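You operate a simulated robot arm through the tools that you are given. There is no shell and no other tool.

The job below is to be done with a simulated robot arm. You get a single attempt, and the scene is never put back.

## Task
Thread the teal bead, then the grey bead onto the teal post and push the white stopper down on them.
Fine: the first lies in the round box, the second on the orange-dot board; turn the box shut again.
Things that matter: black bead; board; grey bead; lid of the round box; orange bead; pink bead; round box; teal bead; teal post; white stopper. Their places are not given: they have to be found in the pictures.

Only the result counts: the job must be done as asked and must still hold three seconds after the hand-in. Knocking over, shifting, dropping, spilling or breaking anything else fails it. Lids that push on must go on centred and level and be pressed home; caps that screw on are set level and turned clockwise until they are tight.

## Robot
A 6-joint arm with a two-finger parallel gripper, fixed in place. Base frame: the origin is at the foot of the arm, x ahead of it, y to its left, z up; the work surface is at about z = 0. Readings come in cm, rad, newtons and seconds.
With the tool pointing down near the work surface it reaches from about 18 to 46 cm from the base axis. Its first joint turns from -1.222 to 1.222 rad. Payload 1.9 kg.
The tool frame sits at the grasp point between the pads (the TCP): z along the fingers, y along the line on which they close. The tips reach 2.3 cm beyond it. Largest opening 9.4 cm; finger width 3.8, thickness 1; the body of the gripper, 5.4 by 9.6 cm, starts 3.9 cm behind the TCP.
Orientation is that of the tool frame in the base frame, as a unit quaternion [w, x, y, z]. With the fingers straight down and closing along the base's y, the tool's x points along the base's -x, its y along +y and its z along -z.

## Interface
- The arm moves only by the tool servo_tool. Its argument "commands" is a list of rows, each an object (a shift or turn left out is 0, a gripper value left out holds the last) with "delta_pos": the shift along the tool's x, y, z in mm, a list of three; "dr": the turn, a rotation vector about the tool's x, y, z in rad, a list of three; "grip": the finger opening in mm, from 0 to 94. In form: [{"delta_pos": [x, y, z], "dr": [ax, ay, az], "grip": grip}, ...]. A call has 1 to 20 rows; each row is the pose to reach, as a shift and turn from the pose commanded when the call began, along the tool's axes at that moment. Each row takes 0.2 s and may step no farther than 5 cm and 0.15 rad from the row before; otherwise, or with a gripper value out of range, the whole call is refused. A pose out of reach is approached as far as the arm can. The call stops where the force on the tool passes 60 N (or 10 N more than at its start, if that is more) or the arm is blocked; 0.2 s more then pass. The fingers move at their own pace (about 10.8 cm/s each) and stop on an object; they squeeze with about 22 N. The grip force told is the motor's: it shows also when the fingers shut on nothing. Time passes only in rows, and 0.2 s behind the last, so rows that repeat a pose let the fingers close. The reply holds the time, the measured pose of the TCP, the force on the tool along the base axes, the opening and the grip force, in the units named above and with some noise, with the torque about the TCP (base axes, N m) and any sound that the robot's microphone picked up.
- Cameras (640 x 400 px; columns grow to the right, rows downward): "scene" is fixed at [7.03, 32.38, 43.35]; the picture's right is [-0.62, -0.79, 0.00], its down [-0.38, 0.29, -0.88] and it looks along [0.69, -0.54, -0.48] (base axes); focal length 215 px, centre (320, 200). "wrist" rides on the gripper at [8.6, 1.6, -7.5] in the tool frame; the picture's right is [-0.18, 0.98, 0.00], its down [-0.58, -0.11, -0.81] and it looks along [-0.79, -0.15, 0.59] (tool axes); focal length 243 px, centre (320, 200).
- snapshot(camera): a new picture of that camera. It takes no simulated time.
- locate(camera, pixels): for up to 12 pixels [column, row] of the newest picture of that camera ("zoom" is the newest enlarged one), the place [x, y, z] in the base frame of the surface seen there, good to about 0.2 cm. It takes no simulated time.
- zoom(camera, box): a new picture of the part [left, top, right, bottom] of that camera's present view, enlarged. It takes no simulated time.
- sign_off(): hands the job in; it is judged then, once.

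Leave the gripper open and the arm clear of the work at the hand-in unless told otherwise.

The tools are called as a command line: name --argument value ..., lists and objects as JSON in quotes. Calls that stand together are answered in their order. servo_tool: Moves the arm, as the interface text tells. Its arguments: {"type":"object","properties":{"commands":{"type":"array","items":{"type":"object","properties":{"delta_pos":{"type":"array","items":{"type":"number"}},"dr":{"type":"array","items":{"type":"number"}},"grip":{"type":"number"}}}}},"required":["commands"]} The other tools are called the same way: snapshot (camera) takes a picture; locate (camera, pixels) gives the place of the surface under pixels of a picture; zoom (camera, box) takes an enlarged picture of a part of a camera's view; sign_off () hands the job in.

At the start:

```text
time_s: 0.0
tool_pos: [30.9, -4.84, 37.36]
ee_rot: [0.0, 0.001, 1.0, 0.001]
contact_force: [0.2, -0.2, 0.1]
moment: [-0.01, -0.02, -0.01]
gripper_width: 9.39
grip_force: 0.1
```

scene: 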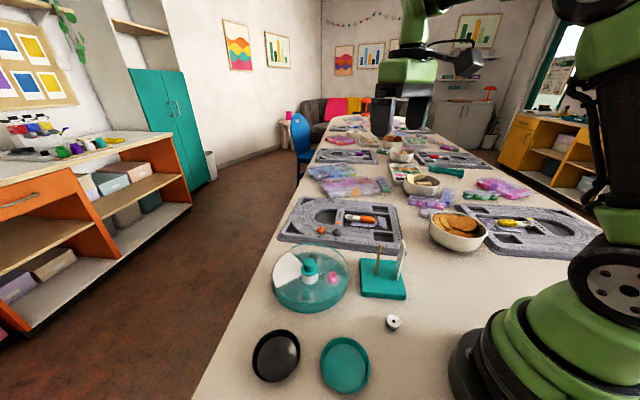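
wrist: 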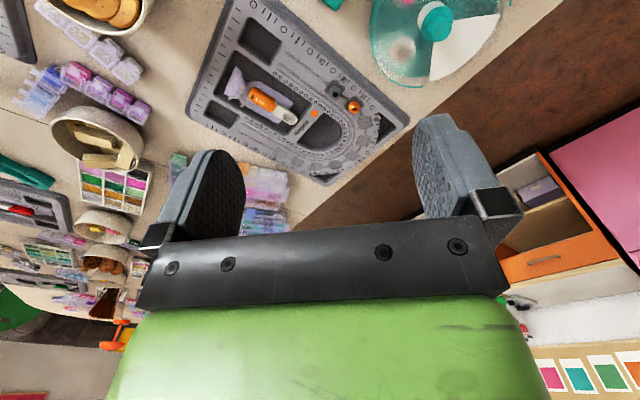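

I see the round box (teal/white sectors) around (311,280), a teal stand with posts near (383,280), a white stopper near (393,322), and bead boards. I'll zoom in on these areas first.

zoom --camera "scene" --box '[250, 220, 430, 332]'

zoom --camera "scene" --box '[270, 190, 420, 284]'

zoom --camera "scene" --box '[430, 190, 610, 302]'

zoom --camera "scene" --box '[230, 288, 430, 400]'

```text
3.56 times, centred on (340, 276) of scene
```

zoom: 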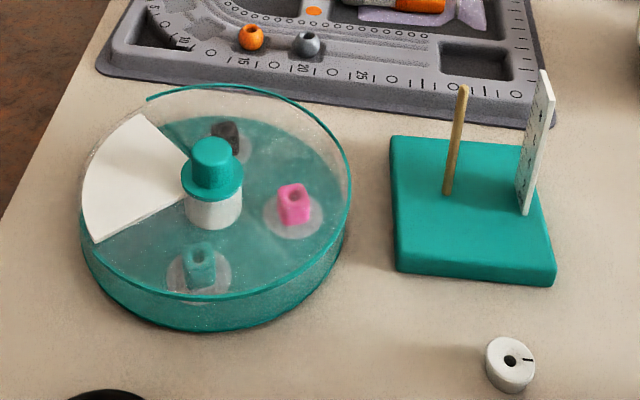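

```text
4.26 times, centred on (345, 237) of scene
```

zoom: 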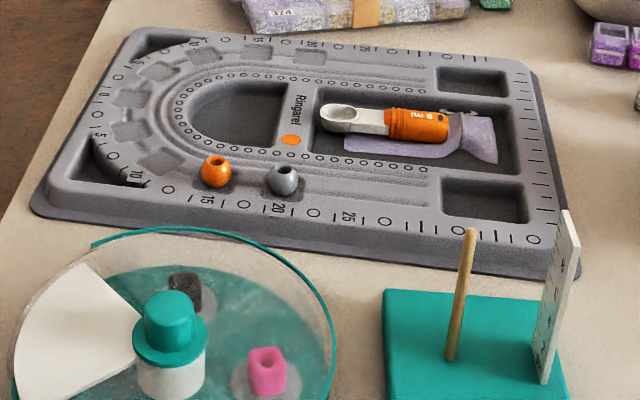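

```text
3.56 times, centred on (520, 246) of scene
```

zoom: 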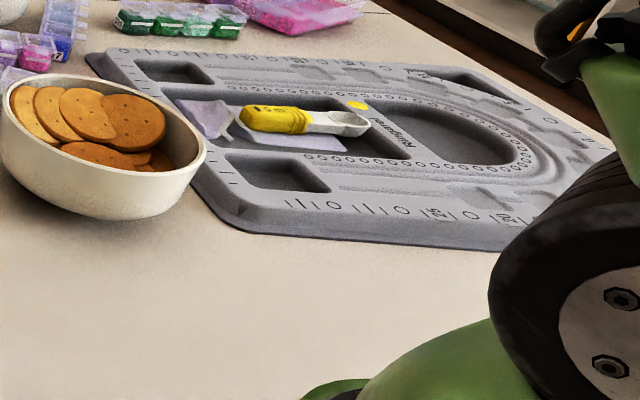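

```text
3.20 times, centred on (330, 344) of scene
```

zoom: 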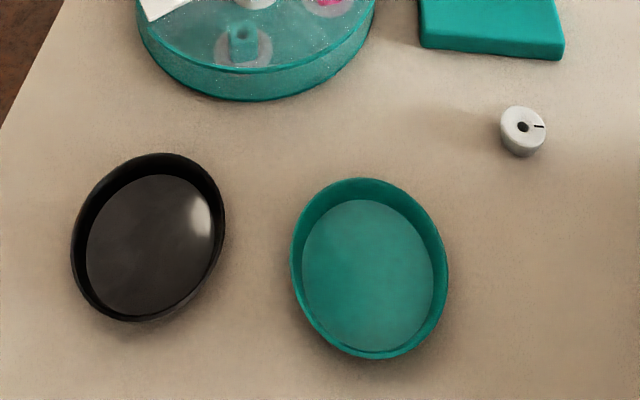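

The box lid appears clear with a white sector, with a teal knob at the centre. Teal, pink and black beads are under it. I'll locate the key points in a zoomed view.

zoom --camera "scene" --box '[265, 235, 361, 319]'

zoom --camera "scene" --box '[350, 232, 420, 336]'

locate --camera "scene" --pixels '[[309, 262], [310, 271], [290, 270], [306, 295], [332, 278], [313, 256], [378, 247], [376, 270], [393, 318], [393, 324], [336, 231], [320, 229]]'

```text
4.76 times, centred on (313, 277) of scene
```

zoom: 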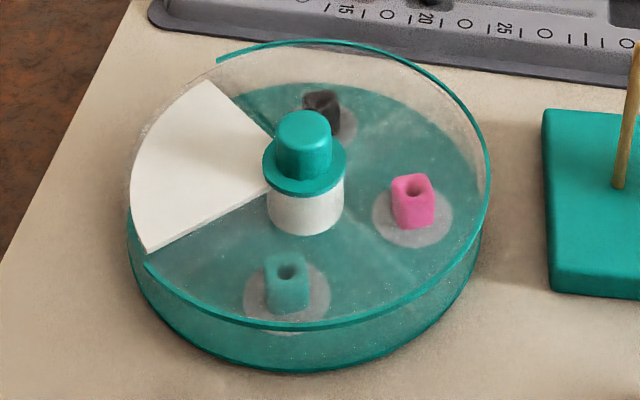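

```text
3.85 times, centred on (385, 284) of scene
```

zoom: 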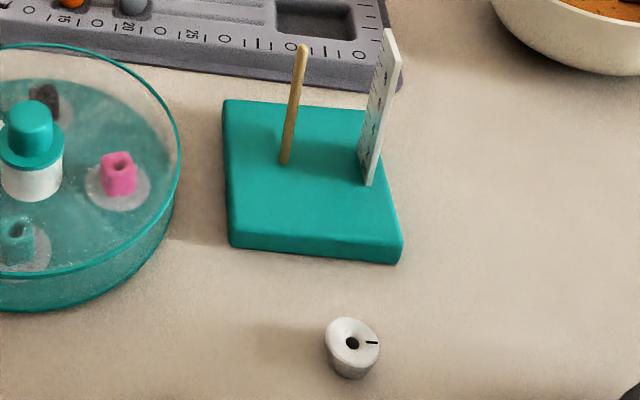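

```text
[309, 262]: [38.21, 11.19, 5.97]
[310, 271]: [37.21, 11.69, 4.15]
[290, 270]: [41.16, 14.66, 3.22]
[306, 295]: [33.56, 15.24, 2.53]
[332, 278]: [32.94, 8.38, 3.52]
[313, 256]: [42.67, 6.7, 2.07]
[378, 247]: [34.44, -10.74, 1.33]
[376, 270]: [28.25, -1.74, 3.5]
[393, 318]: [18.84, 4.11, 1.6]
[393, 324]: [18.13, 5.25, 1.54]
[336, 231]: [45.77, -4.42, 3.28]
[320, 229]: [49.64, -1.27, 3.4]
```

The lid's cut-out currently sits over the white filler sector, so the box is shut. The teal bead's compartment is about 90° counter-clockwise from it. I'll move the wrist camera over the box for a closer look.

servo_tool --commands '[{"delta_pos": [-4, 32, 35]}, {"delta_pos": [-8, 64, 70]}, {"delta_pos": [-12, 96, 105]}, {"delta_pos": [-16, 128, 140]}, {"delta_pos": [-20, 158, 174]}]'

snapshot --camera "wrist"

snapshot --camera "scene"

```text
time_s: 1.2
tool_pos: [33.09, 11.11, 20.1]
ee_rot: [0.001, 0.001, 1.0, 0.001]
contact_force: [0.2, -0.4, -0.3]
moment: [-0.01, 0.01, 0.0]
gripper_width: 9.39
grip_force: 0.0
```

```text
taken
```

wrist: 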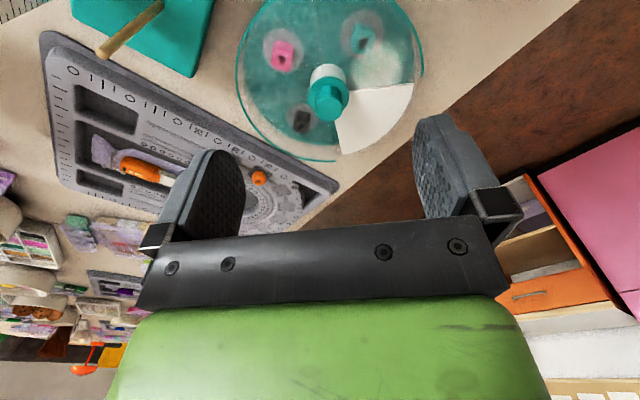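

```text
taken
```

scene: 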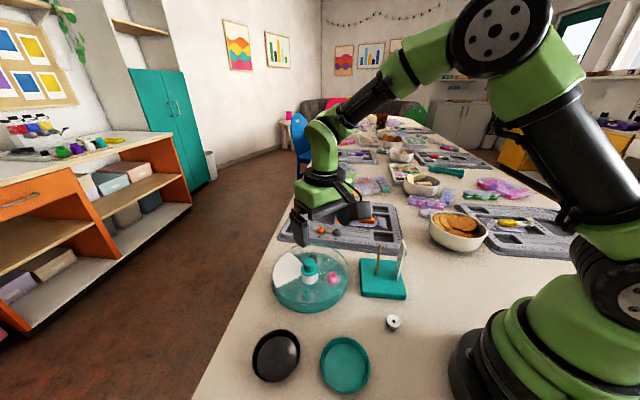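

The box is in view at around (328,75) in the wrist picture. I'll zoom in and locate the lid features.

zoom --camera "wrist" --box '[220, 0, 440, 165]'

locate --camera "wrist" --pixels '[[325, 99], [332, 92], [338, 118], [343, 150], [413, 84], [375, 108], [283, 55], [360, 37], [302, 117], [325, 72], [240, 60], [337, 160]]'

```text
2.42 times, centred on (330, 82) of wrist
```

zoom: 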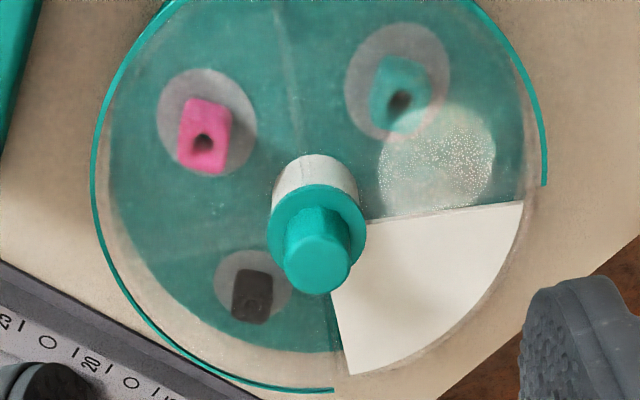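

```text
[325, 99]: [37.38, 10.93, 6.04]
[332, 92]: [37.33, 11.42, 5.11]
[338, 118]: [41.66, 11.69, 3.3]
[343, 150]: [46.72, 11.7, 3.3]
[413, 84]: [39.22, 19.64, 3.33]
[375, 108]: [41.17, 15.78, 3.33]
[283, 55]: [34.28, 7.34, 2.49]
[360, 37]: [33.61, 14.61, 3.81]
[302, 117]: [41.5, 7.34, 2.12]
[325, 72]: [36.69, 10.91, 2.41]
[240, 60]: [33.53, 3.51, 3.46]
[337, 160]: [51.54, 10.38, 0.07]
```

Now I'll locate points in the zoomed picture: knob top, brim, lid surface and rim.

locate --camera "zoom" --pixels '[[318, 260], [290, 262], [346, 262], [318, 236], [318, 288], [272, 225], [362, 225], [316, 190], [333, 388], [543, 183], [98, 130], [150, 320]]'

locate --camera "zoom" --pixels '[[435, 150], [400, 98], [205, 140], [253, 300], [395, 70], [345, 372], [521, 202], [368, 220], [332, 295], [410, 100], [203, 105], [360, 60]]'

```text
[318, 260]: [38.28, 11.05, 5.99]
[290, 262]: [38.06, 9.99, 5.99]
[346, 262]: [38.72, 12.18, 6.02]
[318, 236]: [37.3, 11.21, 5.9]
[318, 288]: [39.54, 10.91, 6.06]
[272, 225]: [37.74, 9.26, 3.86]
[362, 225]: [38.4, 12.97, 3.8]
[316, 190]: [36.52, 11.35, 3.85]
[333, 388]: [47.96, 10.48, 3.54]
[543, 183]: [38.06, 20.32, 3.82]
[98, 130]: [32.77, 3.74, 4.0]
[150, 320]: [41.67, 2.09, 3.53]
```

```text
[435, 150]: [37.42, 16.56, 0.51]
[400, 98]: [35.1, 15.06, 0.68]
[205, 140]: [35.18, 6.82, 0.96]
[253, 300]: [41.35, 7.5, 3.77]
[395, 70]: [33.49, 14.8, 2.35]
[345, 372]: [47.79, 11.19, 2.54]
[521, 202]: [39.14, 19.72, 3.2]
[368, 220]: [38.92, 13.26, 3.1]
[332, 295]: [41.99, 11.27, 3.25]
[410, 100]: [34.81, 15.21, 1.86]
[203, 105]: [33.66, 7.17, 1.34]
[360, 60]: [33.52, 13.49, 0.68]
```

The knob axis is near (38.4, 11.1), its top at z≈6.0, and the lid at z≈3.8. Next I'll measure the stand, post, stopper and board in the scene view.

zoom --camera "scene" --box '[355, 235, 415, 305]'

locate --camera "scene" --pixels '[[363, 262], [360, 294], [405, 298], [398, 265], [376, 273], [379, 247], [404, 241], [397, 279], [400, 262]]'

```text
5.71 times, centred on (385, 270) of scene
```

zoom: 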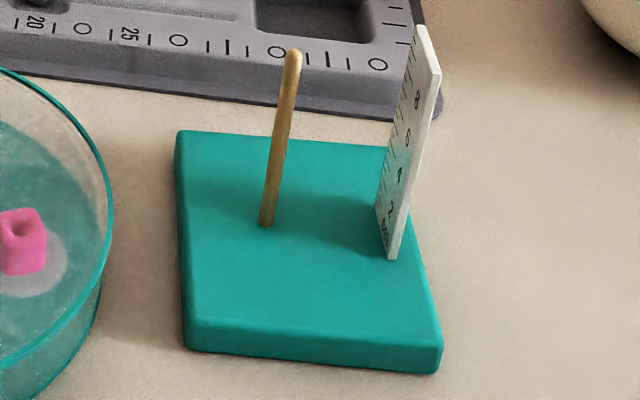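

```text
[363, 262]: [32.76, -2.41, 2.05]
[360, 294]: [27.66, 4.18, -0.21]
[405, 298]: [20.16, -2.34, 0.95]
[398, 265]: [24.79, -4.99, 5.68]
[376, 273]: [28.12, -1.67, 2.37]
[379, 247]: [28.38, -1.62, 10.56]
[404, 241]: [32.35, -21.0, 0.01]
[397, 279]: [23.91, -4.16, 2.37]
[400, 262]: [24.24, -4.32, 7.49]
```

The post stands near (28.2, -1.7), z 2 to 10.6. The ruler is about 4.8 cm away on the side towards the base. First I open the box: I move above the knob and turn the wrist -45°, so there's room for the +90° lid turn.

servo_tool --commands '[{"delta_pos": [-9, 0, 13], "dr": [0, 0, 0.131]}, {"delta_pos": [-18, 0, 26], "dr": [0, 0, 0.262]}, {"delta_pos": [-27, 0, 39], "dr": [0, 0, 0.393]}, {"delta_pos": [-36, 0, 52], "dr": [0, 0, 0.524]}, {"delta_pos": [-45, 0, 65], "dr": [0, 0, 0.655]}, {"delta_pos": [-53, 0, 78], "dr": [0, 0, 0.785]}, {"delta_pos": [-53, 0, 78], "dr": [0, 0, 0.785], "grip": 60}]'

snapshot --camera "wrist"

zoom --camera "scene" --box '[250, 220, 370, 320]'

```text
time_s: 2.8
tool_pos: [38.15, 10.89, 12.23]
ee_rot: [0.0, 0.383, 0.924, 0.001]
contact_force: [0.0, -0.1, -0.7]
moment: [0.0, -0.02, -0.03]
gripper_width: 5.98
grip_force: 0.1
```

```text
taken
```

wrist: 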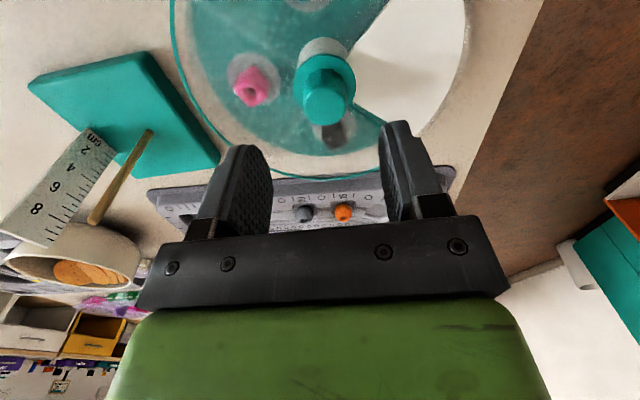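

```text
4.00 times, centred on (310, 270) of scene
```

zoom: 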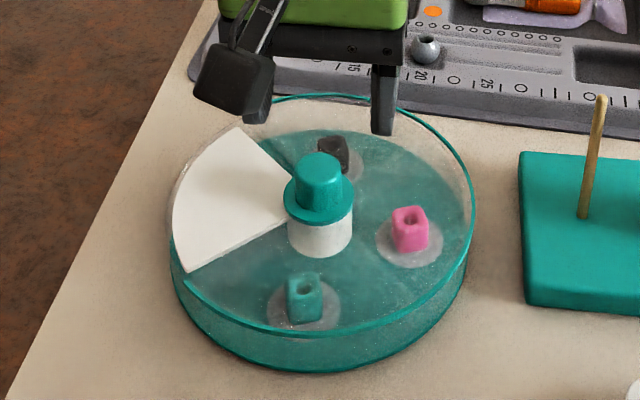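

I'm above the knob, visible at wrist (325,95). I'll check the knob centre from this viewpoint before descending.

zoom --camera "wrist" --box '[270, 20, 390, 140]'

locate --camera "wrist" --pixels '[[325, 105], [311, 105], [340, 105], [326, 90], [326, 120], [297, 82], [354, 82], [255, 82], [245, 95], [250, 75]]'

```text
3.33 times, centred on (330, 80) of wrist
```

zoom: 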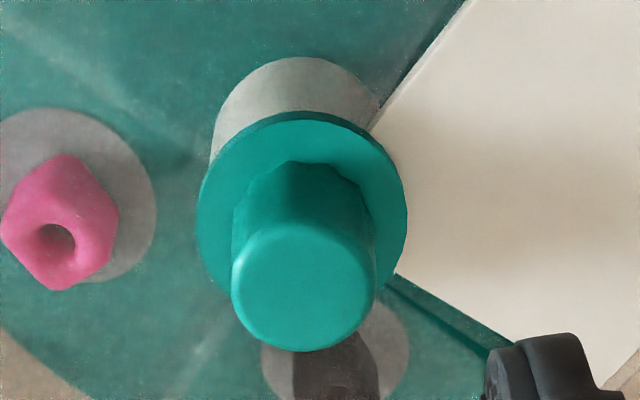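

```text
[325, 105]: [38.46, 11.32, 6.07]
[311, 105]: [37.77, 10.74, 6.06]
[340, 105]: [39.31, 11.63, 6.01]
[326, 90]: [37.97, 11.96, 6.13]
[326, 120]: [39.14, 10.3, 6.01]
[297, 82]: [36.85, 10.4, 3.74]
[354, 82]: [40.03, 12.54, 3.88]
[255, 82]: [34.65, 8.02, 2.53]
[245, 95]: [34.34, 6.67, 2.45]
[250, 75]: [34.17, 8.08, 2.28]
```

I'll take a still reading to judge the pose noise.

servo_tool --commands '[{"grip": 50}, {"grip": 50}]'

servo_tool --commands '[{"grip": 50}]'

```text
time_s: 3.4
tool_pos: [38.18, 10.78, 12.3]
ee_rot: [0.0, 0.384, 0.923, 0.002]
contact_force: [1.0, -0.4, 1.3]
moment: [0.01, 0.04, -0.03]
gripper_width: 5.03
grip_force: 0.1
```

```text
time_s: 3.8
tool_pos: [38.26, 10.86, 12.2]
ee_rot: [0.0, 0.384, 0.923, 0.001]
contact_force: [-0.4, -0.6, -0.3]
moment: [0.0, -0.03, 0.02]
gripper_width: 4.99
grip_force: 0.0
```

The pose is about (38.2, 10.85, 12.25). I correct by +3.9 mm along tool y and descend so the tips are at z≈4.5 around the knob, still open.

servo_tool --commands '[{"delta_pos": [0.4, 3.9, 20], "grip": 50}, {"delta_pos": [0.4, 3.9, 40]}, {"delta_pos": [0.4, 3.9, 50]}, {"delta_pos": [0.4, 3.9, 55]}]'

snapshot --camera "wrist"

zoom --camera "scene" --box '[250, 220, 370, 320]'

```text
time_s: 4.8
tool_pos: [38.61, 11.28, 6.75]
ee_rot: [0.0, 0.384, 0.924, 0.0]
contact_force: [-0.6, 0.5, 0.9]
moment: [0.02, 0.0, 0.03]
gripper_width: 4.99
grip_force: 0.0
```

```text
taken
```

wrist: 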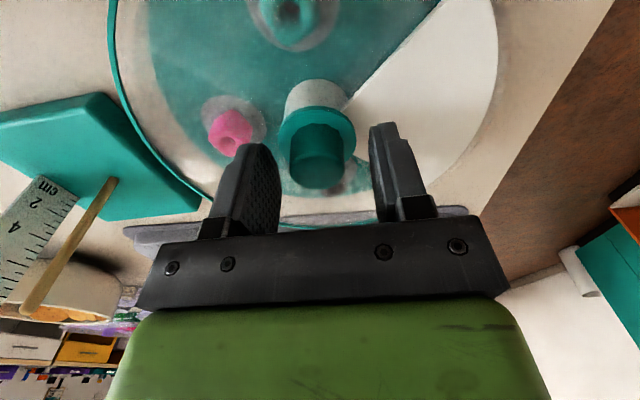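

```text
4.00 times, centred on (310, 270) of scene
```

zoom: 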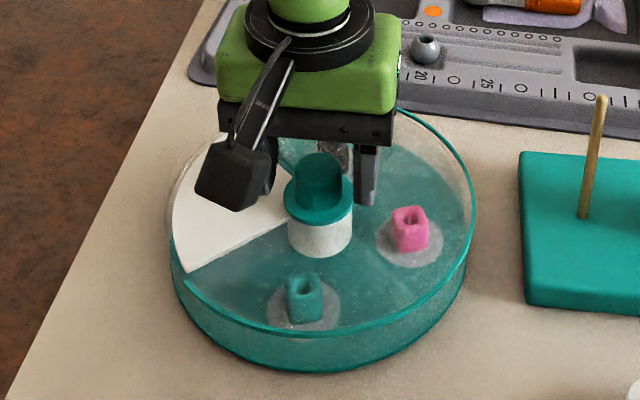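

The fingers straddle the knob, slightly off by ~2 mm. I shift -2 mm along tool y and close on the knob.

servo_tool --commands '[{"delta_pos": [0, -2, 0], "grip": 50}, {"delta_pos": [0, -2, 0], "grip": 35}, {"delta_pos": [0, -2, 0], "grip": 10}, {"delta_pos": [0, -2, 0], "grip": 10}]'

snapshot --camera "wrist"

```text
time_s: 5.8
tool_pos: [38.42, 11.13, 6.71]
ee_rot: [0.001, 0.383, 0.924, 0.001]
contact_force: [1.5, 0.3, -0.3]
moment: [0.02, -0.22, 0.01]
gripper_width: 2.71
grip_force: 22.2
```

```text
taken
```

wrist: 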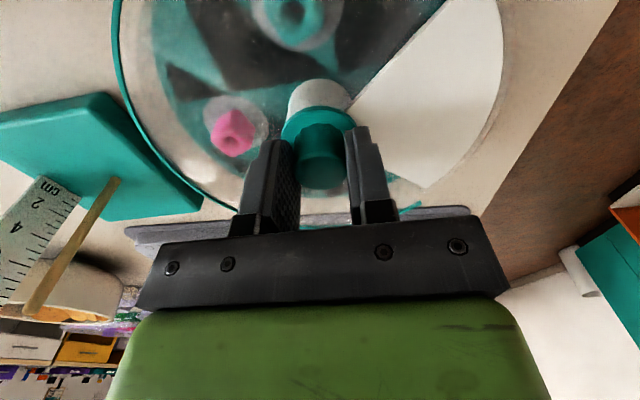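

The knob is gripped (2.71 cm wide). I turn the lid counter-clockwise a little first and check the torque.

servo_tool --commands '[{"dr": [0, 0, -0.1], "grip": 10}, {"dr": [0, 0, -0.2]}, {"dr": [0, 0, -0.3]}, {"dr": [0, 0, -0.4]}]'

snapshot --camera "wrist"

zoom --camera "scene" --box '[250, 220, 370, 320]'

```text
time_s: 6.8
tool_pos: [38.45, 11.14, 6.77]
ee_rot: [0.0, 0.191, 0.982, 0.001]
contact_force: [0.4, -0.5, 1.3]
moment: [0.0, -0.01, -0.03]
gripper_width: 2.72
grip_force: 21.3
```

```text
taken
```

wrist: 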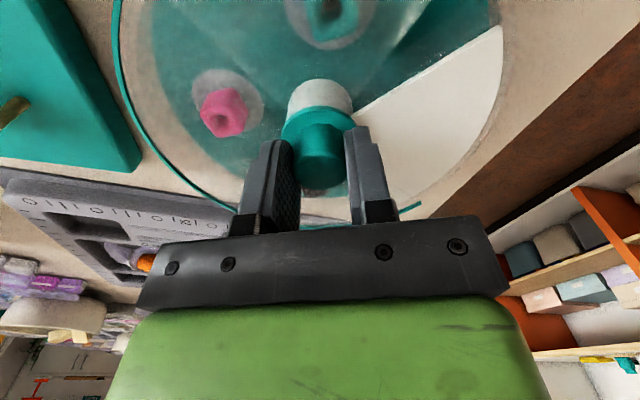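

```text
4.00 times, centred on (310, 270) of scene
```

zoom: 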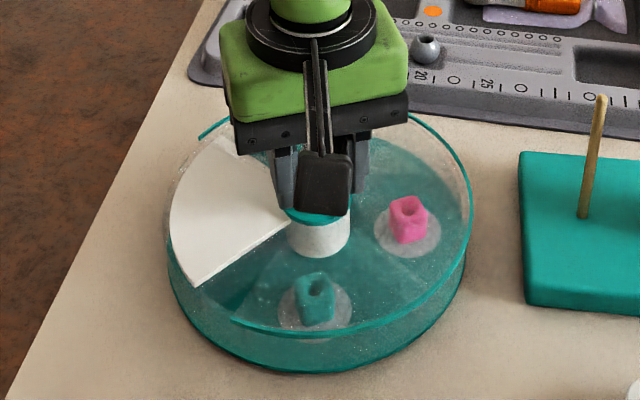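

The lid gap is turning, but the box itself seems to have rotated slightly (white edge and teal bead moved a little). I'll check whether it continues and add a mild downward press to hold the box: first I press and read the force.

servo_tool --commands '[{"delta_pos": [0, 0, 1], "grip": 10}, {"delta_pos": [0, 0, 2]}]'

zoom --camera "scene" --box '[265, 235, 361, 319]'

```text
time_s: 7.4
tool_pos: [38.35, 11.27, 6.68]
ee_rot: [0.001, 0.193, 0.981, 0.001]
contact_force: [-6.1, -1.1, 13.0]
moment: [0.08, 0.45, 0.01]
gripper_width: 2.68
grip_force: 22.3
```

```text
4.76 times, centred on (313, 277) of scene
```

zoom: 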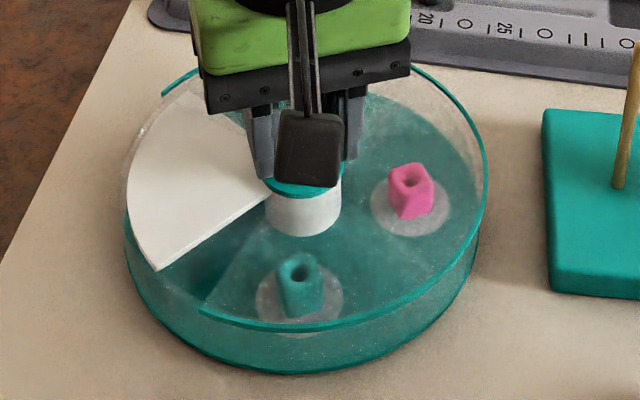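

Pressing now with 13 N. I turn another 0.3 rad while pressing and compare the box base rotation.

servo_tool --commands '[{"dr": [0, 0, -0.1], "grip": 10}, {"dr": [0, 0, -0.2]}, {"dr": [0, 0, -0.3]}]'

zoom --camera "scene" --box '[265, 235, 361, 319]'

```text
time_s: 8.2
tool_pos: [38.44, 11.09, 6.67]
ee_rot: [0.002, 0.043, 0.999, 0.001]
contact_force: [-2.0, -2.3, 20.2]
moment: [-0.12, 0.12, -0.01]
gripper_width: 2.67
grip_force: 21.9
```

```text
4.76 times, centred on (313, 277) of scene
```

zoom: 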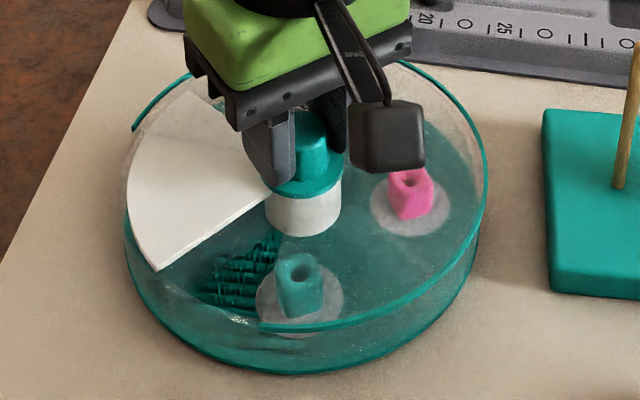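

The base no longer slips while pressing. I continue about 1.0 rad more in the same way.

servo_tool --commands '[{"dr": [0, 0, -0.1], "grip": 10}, {"dr": [0, 0, -0.2]}, {"dr": [0, 0, -0.3]}, {"dr": [0, 0, -0.4]}, {"dr": [0, 0, -0.5]}, {"dr": [0, 0, -0.6]}, {"dr": [0, 0, -0.7]}, {"dr": [0, 0, -0.8]}, {"dr": [0, 0, -0.9]}]'

zoom --camera "scene" --box '[265, 235, 361, 319]'

```text
time_s: 10.2
tool_pos: [38.31, 11.21, 6.53]
ee_rot: [-0.001, -0.397, 0.918, 0.002]
contact_force: [1.6, 4.1, 1.2]
moment: [0.33, -0.27, 0.01]
gripper_width: 2.72
grip_force: 21.6
```

```text
4.76 times, centred on (313, 277) of scene
```

zoom: 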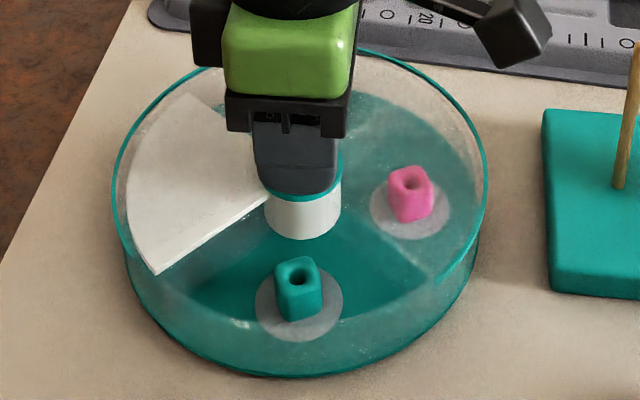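

The opening is over the teal bead, which is now seen clearly. I release the knob and rise, then look.

servo_tool --commands '[{"delta_pos": [0, 0, 0], "grip": 50}, {"delta_pos": [0, 0, 0], "grip": 50}, {"delta_pos": [0, 0, -30]}, {"delta_pos": [0, 0, -70]}]'

zoom --camera "scene" --box '[265, 235, 361, 319]'

snapshot --camera "wrist"

```text
time_s: 11.2
tool_pos: [38.51, 11.01, 13.59]
ee_rot: [0.0, -0.396, 0.918, 0.0]
contact_force: [0.6, 1.0, -0.7]
moment: [0.0, 0.01, 0.0]
gripper_width: 4.97
grip_force: 0.1
```

```text
4.76 times, centred on (313, 277) of scene
```

zoom: 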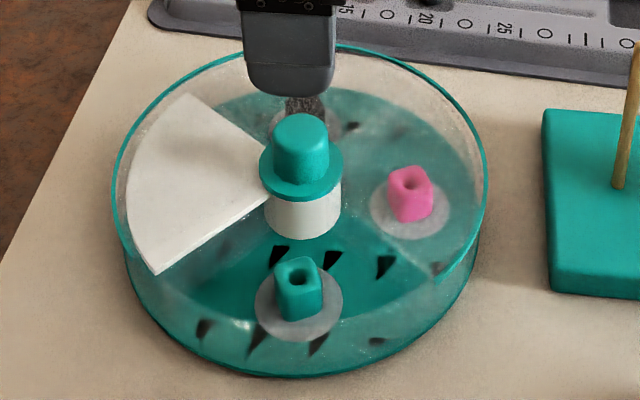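

```text
taken
```

wrist: 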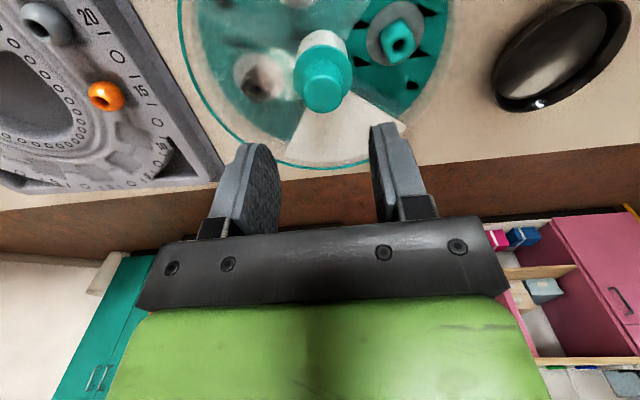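

Good. Now I locate the teal bead precisely, in both views.

zoom --camera "wrist" --box '[340, 0, 460, 100]'

locate --camera "zoom" --pixels '[[300, 190], [250, 170], [300, 130], [370, 190], [340, 250], [315, 210], [200, 170], [380, 330], [200, 300]]'

```text
4.00 times, centred on (400, 50) of wrist
```

zoom: 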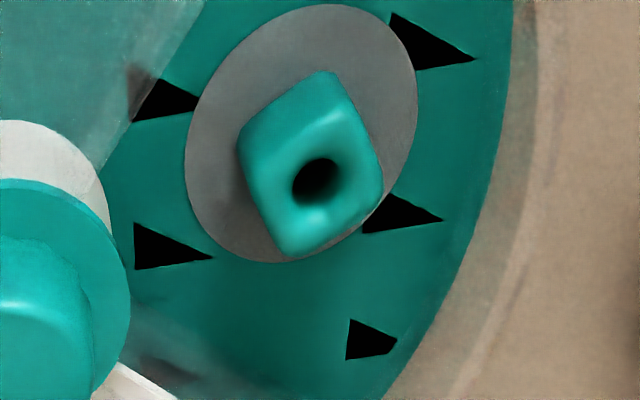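

```text
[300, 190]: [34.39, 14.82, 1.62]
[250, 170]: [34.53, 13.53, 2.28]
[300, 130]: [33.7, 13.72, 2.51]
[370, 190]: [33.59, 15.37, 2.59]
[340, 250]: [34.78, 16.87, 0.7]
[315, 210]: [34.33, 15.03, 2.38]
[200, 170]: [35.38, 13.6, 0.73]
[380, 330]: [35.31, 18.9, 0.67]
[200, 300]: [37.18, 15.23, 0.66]
```

I locate the top-face corners in the wrist zoom and a scene zoom.

locate --camera "zoom" --pixels '[[284, 235], [262, 160], [330, 125], [372, 185], [296, 240], [318, 165], [340, 180], [300, 215], [335, 135], [350, 210], [275, 190]]'

zoom --camera "scene" --box '[298, 280, 322, 304]'

```text
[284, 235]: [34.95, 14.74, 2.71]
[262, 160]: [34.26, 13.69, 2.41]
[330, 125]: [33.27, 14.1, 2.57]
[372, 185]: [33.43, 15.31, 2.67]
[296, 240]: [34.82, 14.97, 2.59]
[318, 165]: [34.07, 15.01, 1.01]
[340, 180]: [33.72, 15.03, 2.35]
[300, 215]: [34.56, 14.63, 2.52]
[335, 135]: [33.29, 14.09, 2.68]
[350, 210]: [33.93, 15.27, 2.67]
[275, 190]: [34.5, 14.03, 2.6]
```

```text
16.00 times, centred on (310, 292) of scene
```

zoom: 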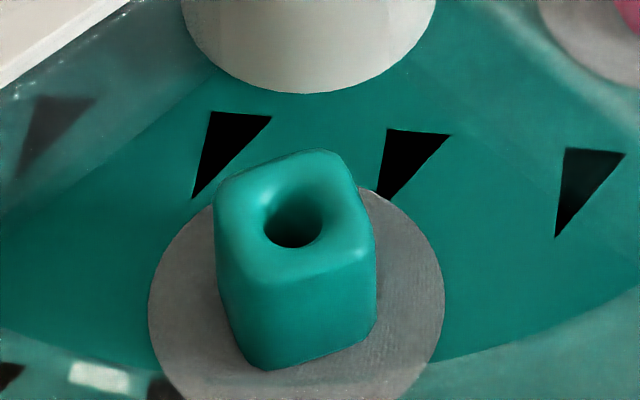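

locate --camera "zoom" --pixels '[[224, 195], [328, 158], [364, 245], [250, 278], [295, 220], [270, 360], [370, 325], [222, 280], [290, 195], [325, 225], [260, 230], [300, 255]]'

```text
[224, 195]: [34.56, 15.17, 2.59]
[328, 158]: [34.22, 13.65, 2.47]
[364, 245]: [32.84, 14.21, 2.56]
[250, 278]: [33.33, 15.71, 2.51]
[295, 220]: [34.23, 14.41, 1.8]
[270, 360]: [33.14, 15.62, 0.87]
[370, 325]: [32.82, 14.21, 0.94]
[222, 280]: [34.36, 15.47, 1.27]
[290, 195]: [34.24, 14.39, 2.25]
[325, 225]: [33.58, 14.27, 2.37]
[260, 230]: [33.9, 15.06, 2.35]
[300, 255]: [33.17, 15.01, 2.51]
```

The teal bead's centre is at about (33.85, 14.6), top z≈2.6, with its faces at about 71°/161°. I move above it with the fingers set to close along 71°, opening 30 mm.

servo_tool --commands '[{"delta_pos": [0.5, 7, 0], "dr": [0, 0, 0.1435], "grip": 30}, {"delta_pos": [1, 14, 0], "dr": [0, 0, 0.287]}, {"delta_pos": [1.5, 21, 0], "dr": [0, 0, 0.4305]}, {"delta_pos": [2, 28, 0], "dr": [0, 0, 0.574]}, {"delta_pos": [2.5, 35, 0], "dr": [0, 0, 0.7175]}, {"delta_pos": [3, 42, 10], "dr": [0, 0, 0.861]}, {"delta_pos": [3.5, 49, 20], "dr": [0, 0, 1.0045]}, {"delta_pos": [3.7, 54.2, 40], "dr": [0, 0, 1.148]}, {"delta_pos": [3.7, 54.2, 40], "dr": [0, 0, 1.148]}]'

snapshot --camera "wrist"

zoom --camera "scene" --box '[265, 235, 361, 319]'

```text
time_s: 13.2
tool_pos: [34.24, 14.52, 9.63]
ee_rot: [0.001, 0.167, 0.986, 0.0]
contact_force: [-0.3, 0.0, 0.2]
moment: [0.0, 0.02, -0.04]
gripper_width: 3.01
grip_force: 0.1
```

```text
taken
```

wrist: 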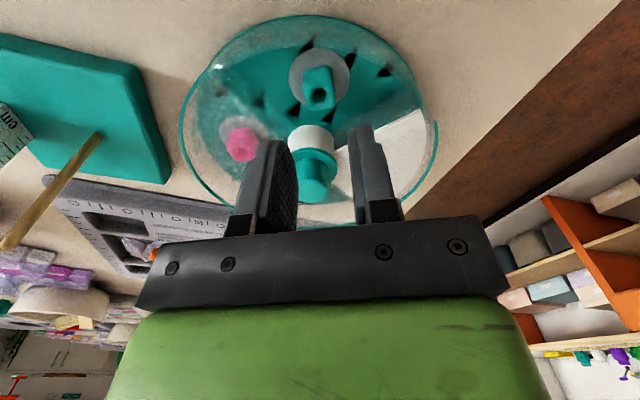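

```text
4.76 times, centred on (313, 277) of scene
```

zoom: 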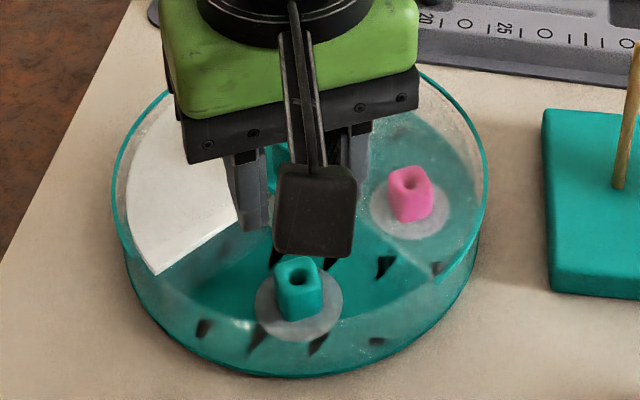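

I zoom in on the bead from the wrist to check face alignment.

zoom --camera "wrist" --box '[270, 40, 370, 130]'

locate --camera "zoom" --pixels '[[265, 300], [370, 300], [265, 380], [370, 360], [320, 345], [260, 200], [355, 190], [320, 385], [320, 310], [235, 250], [385, 260], [310, 250]]'

```text
4.44 times, centred on (320, 85) of wrist
```

zoom: 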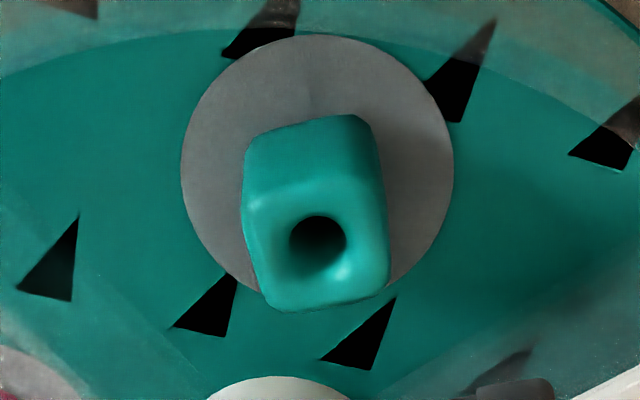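

```text
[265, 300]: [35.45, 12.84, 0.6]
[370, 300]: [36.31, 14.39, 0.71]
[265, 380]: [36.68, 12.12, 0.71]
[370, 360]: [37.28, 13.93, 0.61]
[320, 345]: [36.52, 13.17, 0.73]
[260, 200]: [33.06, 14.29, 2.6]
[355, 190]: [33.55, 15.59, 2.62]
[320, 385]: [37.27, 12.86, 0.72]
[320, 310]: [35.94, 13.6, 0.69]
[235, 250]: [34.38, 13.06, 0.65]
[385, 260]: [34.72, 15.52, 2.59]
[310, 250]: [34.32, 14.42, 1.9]
```

locate --camera "zoom" --pixels '[[252, 207], [376, 195], [383, 285], [270, 302], [285, 237], [350, 233], [317, 212], [320, 275], [255, 250], [380, 240], [320, 300], [312, 195]]'

```text
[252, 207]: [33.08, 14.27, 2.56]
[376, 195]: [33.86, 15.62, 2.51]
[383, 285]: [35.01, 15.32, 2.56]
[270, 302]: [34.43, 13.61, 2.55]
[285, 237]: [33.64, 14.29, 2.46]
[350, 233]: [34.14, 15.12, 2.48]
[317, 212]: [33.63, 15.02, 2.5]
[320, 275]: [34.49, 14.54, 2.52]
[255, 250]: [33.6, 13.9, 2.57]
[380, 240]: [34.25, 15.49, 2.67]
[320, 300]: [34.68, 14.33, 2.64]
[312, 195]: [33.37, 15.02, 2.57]
```

Bead centre refined to ≈(33.95, 14.65), aligned with the closing line. I descend partway and check the clearances.

servo_tool --commands '[{"delta_pos": [-1.5, 0, 15], "grip": 30}, {"delta_pos": [-1.5, 0, 30]}, {"delta_pos": [-1.5, 0, 40]}, {"delta_pos": [-1.5, 0, 46]}]'

snapshot --camera "wrist"

zoom --camera "scene" --box '[265, 235, 361, 319]'

```text
time_s: 14.2
tool_pos: [34.48, 14.46, 4.88]
ee_rot: [0.0, 0.167, 0.986, 0.002]
contact_force: [0.0, -0.7, 0.9]
moment: [0.0, 0.01, -0.02]
gripper_width: 3.01
grip_force: 0.1
```

```text
taken
```

wrist: 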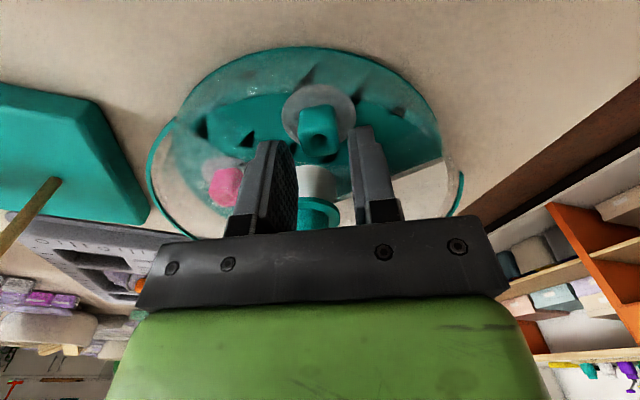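

```text
4.76 times, centred on (313, 277) of scene
```

zoom: 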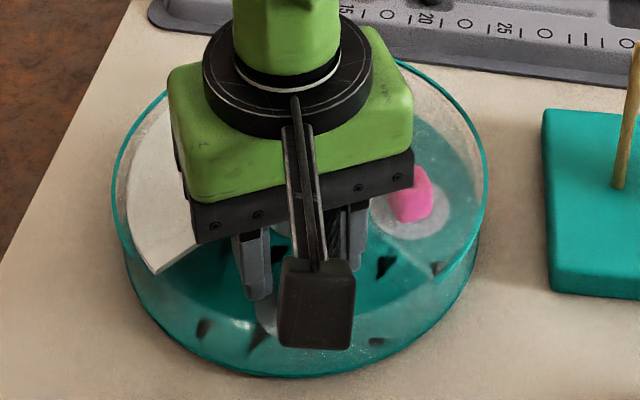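

No contact. I lower to z≈3.5 and close on the bead.

servo_tool --commands '[{"delta_pos": [0, 0, 7], "grip": 30}, {"delta_pos": [0, 0, 13.5]}, {"delta_pos": [0, 0, 13.5], "grip": 22}, {"delta_pos": [0, 0, 13.5], "grip": 12}, {"delta_pos": [0, 0, 13.5], "grip": 10}]'

snapshot --camera "wrist"

```text
time_s: 15.4
tool_pos: [34.38, 14.58, 3.64]
ee_rot: [0.0, 0.167, 0.986, 0.001]
contact_force: [0.6, -0.3, -0.5]
moment: [0.03, -0.02, 0.01]
gripper_width: 1.81
grip_force: 22.6
```

```text
taken
```

wrist: 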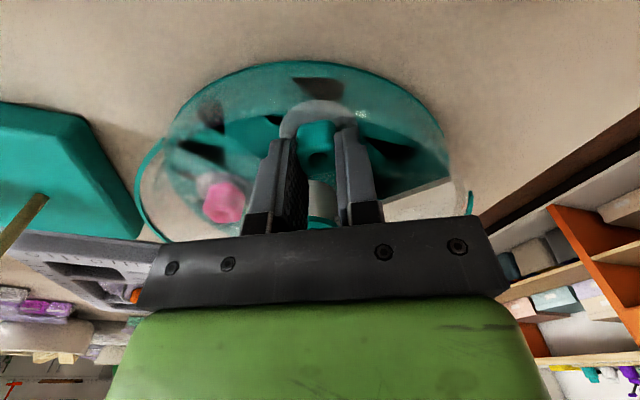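

The bead is gripped (1.81 cm). I lift it straight up.

servo_tool --commands '[{"delta_pos": [0, 0, -15], "grip": 10}, {"delta_pos": [0, 0, -40]}, {"delta_pos": [0, 0, -80]}, {"delta_pos": [0, 0, -120]}, {"delta_pos": [0, 0, -130]}]'

zoom --camera "wrist" --box '[260, 90, 380, 190]'

zoom --camera "scene" --box '[265, 205, 405, 319]'

```text
time_s: 16.6
tool_pos: [34.19, 14.56, 16.63]
ee_rot: [0.0, 0.167, 0.986, 0.0]
contact_force: [-0.2, -0.4, 1.3]
moment: [-0.01, 0.03, 0.02]
gripper_width: 1.84
grip_force: 22.0
```

```text
4.00 times, centred on (320, 140) of wrist
```

zoom: 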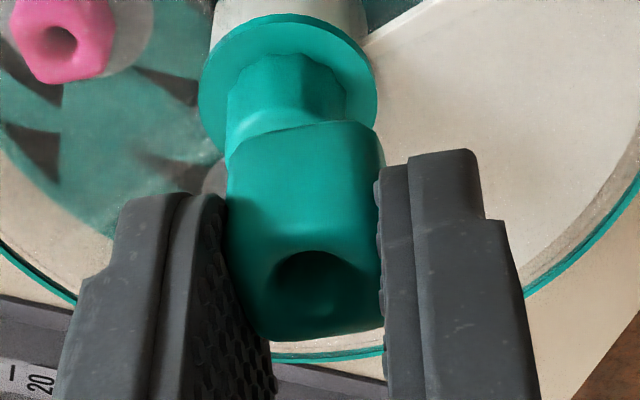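

```text
3.51 times, centred on (335, 262) of scene
```

zoom: 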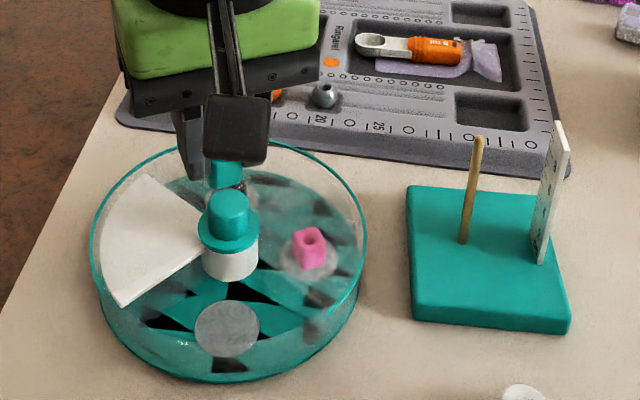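

The bead is held. I measure the bead's hole position relative to the tool from the wrist zoom (re-taking that zoom).

zoom --camera "wrist" --box '[290, 100, 370, 180]'

locate --camera "zoom" --pixels '[[225, 250], [355, 250], [225, 340], [355, 340], [290, 230], [290, 362], [225, 290], [355, 290], [290, 100], [200, 150], [375, 150], [290, 180]]'

```text
5.00 times, centred on (330, 140) of wrist
```

zoom: 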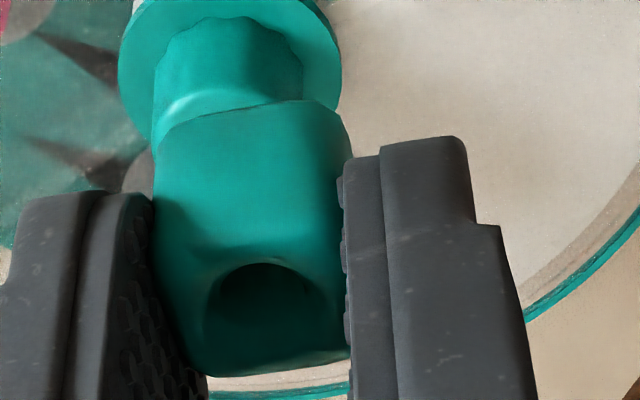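

```text
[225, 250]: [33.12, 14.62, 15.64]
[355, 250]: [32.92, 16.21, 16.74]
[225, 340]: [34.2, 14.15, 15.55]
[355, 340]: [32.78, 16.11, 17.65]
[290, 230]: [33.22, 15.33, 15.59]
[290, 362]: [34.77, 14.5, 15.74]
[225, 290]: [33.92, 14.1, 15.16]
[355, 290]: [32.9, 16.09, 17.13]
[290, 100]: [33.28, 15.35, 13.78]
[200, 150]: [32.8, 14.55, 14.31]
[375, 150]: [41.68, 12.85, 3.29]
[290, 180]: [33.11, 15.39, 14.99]
```

The bead hole sits about 3.5 mm toward tool +x from the TCP. I carry the bead over to the post at a safe height, turning the wrist so the fingers close across the line to the ruler.

servo_tool --commands '[{"delta_pos": [0.1, -24, 0], "dr": [0, 0, -0.135], "grip": 10}, {"delta_pos": [0.2, -48, 0], "dr": [0, 0, -0.27]}, {"delta_pos": [0.4, -72, 0], "dr": [0, 0, -0.405]}, {"delta_pos": [0.6, -97, 0], "dr": [0, 0, -0.54]}, {"delta_pos": [0.8, -121, 0], "dr": [0, 0, -0.675]}, {"delta_pos": [1, -146, 0], "dr": [0, 0, -0.81]}, {"delta_pos": [1, -170.4, 0], "dr": [0, 0, -0.946]}, {"delta_pos": [1, -170.4, 0], "dr": [0, 0, -0.946]}]'

snapshot --camera "wrist"

snapshot --camera "scene"

```text
time_s: 18.4
tool_pos: [28.68, -1.36, 16.56]
ee_rot: [0.001, -0.302, 0.953, 0.001]
contact_force: [-0.2, 0.0, -0.7]
moment: [-0.01, -0.02, 0.03]
gripper_width: 1.81
grip_force: 21.8
```

```text
taken
```

wrist: 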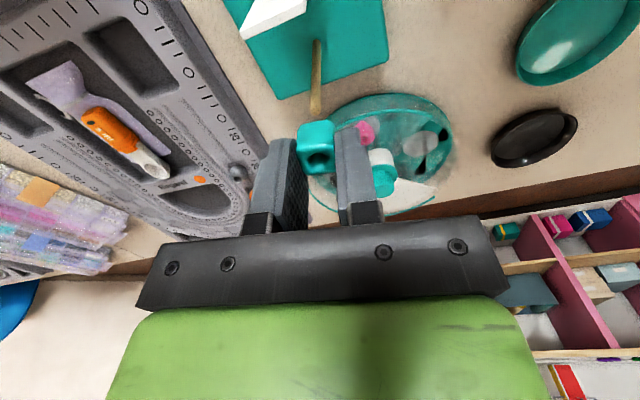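

```text
taken
```

scene: 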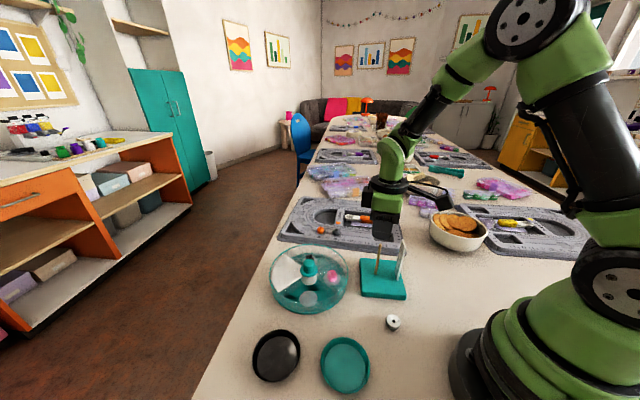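

Both bead and post are in view. I zoom in on each camera to compare the bead with the post top.

zoom --camera "scene" --box '[355, 205, 415, 275]'

zoom --camera "wrist" --box '[270, 80, 370, 180]'

```text
5.71 times, centred on (385, 240) of scene
```

zoom: 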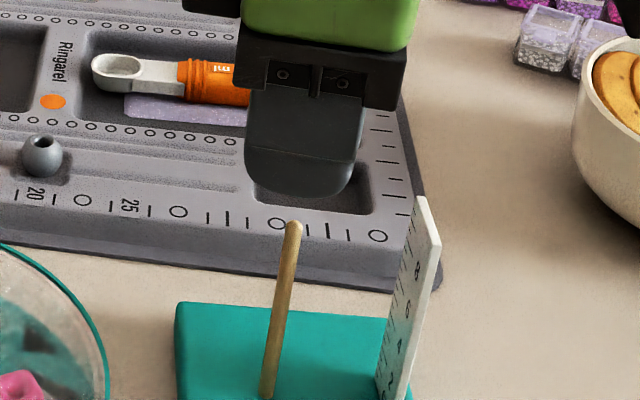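

```text
4.00 times, centred on (320, 130) of wrist
```

zoom: 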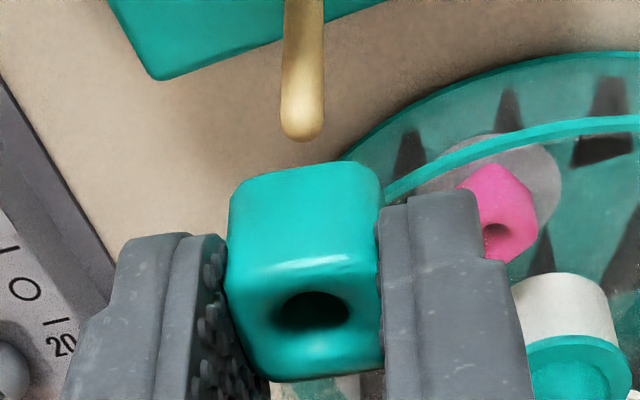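

The scene camera's view of the bead is blocked by a finger. I use locate on the wrist zoom for the bead top face and the post tip.

locate --camera "zoom" --pixels '[[245, 285], [365, 275], [280, 360], [365, 350], [311, 280], [311, 350], [275, 310], [350, 310], [302, 128], [302, 100], [302, 60], [302, 20]]'

locate --camera "scene" --pixels '[[380, 244.5], [379.5, 248], [379, 252], [378, 257], [377.5, 262], [376.5, 268], [376, 273], [375.3, 278]]'

```text
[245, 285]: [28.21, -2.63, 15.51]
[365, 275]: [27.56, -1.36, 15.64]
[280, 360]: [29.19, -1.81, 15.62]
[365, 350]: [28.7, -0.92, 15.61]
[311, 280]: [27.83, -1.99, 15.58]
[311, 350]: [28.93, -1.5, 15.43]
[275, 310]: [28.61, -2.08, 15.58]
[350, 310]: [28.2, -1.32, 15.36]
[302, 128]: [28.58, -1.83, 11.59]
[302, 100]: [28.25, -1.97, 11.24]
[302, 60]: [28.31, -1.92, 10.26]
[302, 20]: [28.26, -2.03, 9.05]
```

```text
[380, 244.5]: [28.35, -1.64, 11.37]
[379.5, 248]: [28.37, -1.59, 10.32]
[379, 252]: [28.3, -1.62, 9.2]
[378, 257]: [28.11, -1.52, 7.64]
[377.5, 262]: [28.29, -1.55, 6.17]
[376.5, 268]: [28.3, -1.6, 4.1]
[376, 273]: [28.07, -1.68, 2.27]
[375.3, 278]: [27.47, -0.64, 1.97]
```

The post tip is really at z≈11.5, axis ≈(28.5, -1.8). The bead needs about -1.6 mm in tool y. I correct and lower the bead to just above the tip, then look again.

servo_tool --commands '[{"delta_pos": [-0.5, -1.6, 5], "grip": 10}, {"delta_pos": [-0.5, -1.6, 14]}, {"delta_pos": [-0.5, -1.6, 14]}]'

zoom --camera "wrist" --box '[270, 80, 370, 180]'

zoom --camera "scene" --box '[365, 215, 395, 255]'

```text
time_s: 19.2
tool_pos: [28.87, -1.72, 15.14]
ee_rot: [0.001, -0.301, 0.954, 0.0]
contact_force: [0.3, 0.0, 0.5]
moment: [-0.01, -0.01, 0.01]
gripper_width: 1.82
grip_force: 22.0
```

```text
4.00 times, centred on (320, 130) of wrist
```

zoom: 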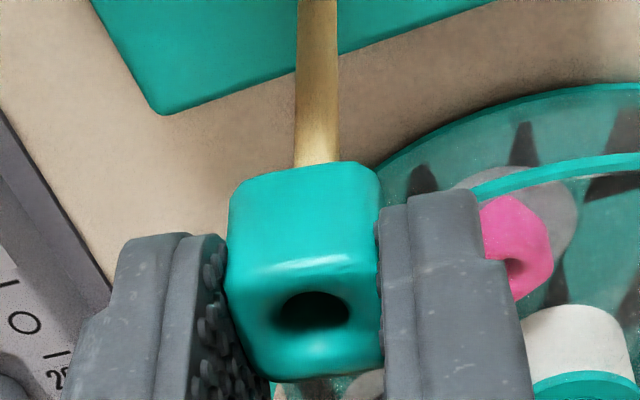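

```text
10.00 times, centred on (380, 235) of scene
```

zoom: 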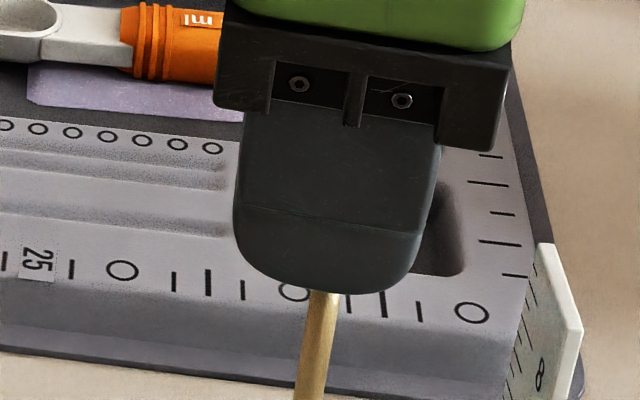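

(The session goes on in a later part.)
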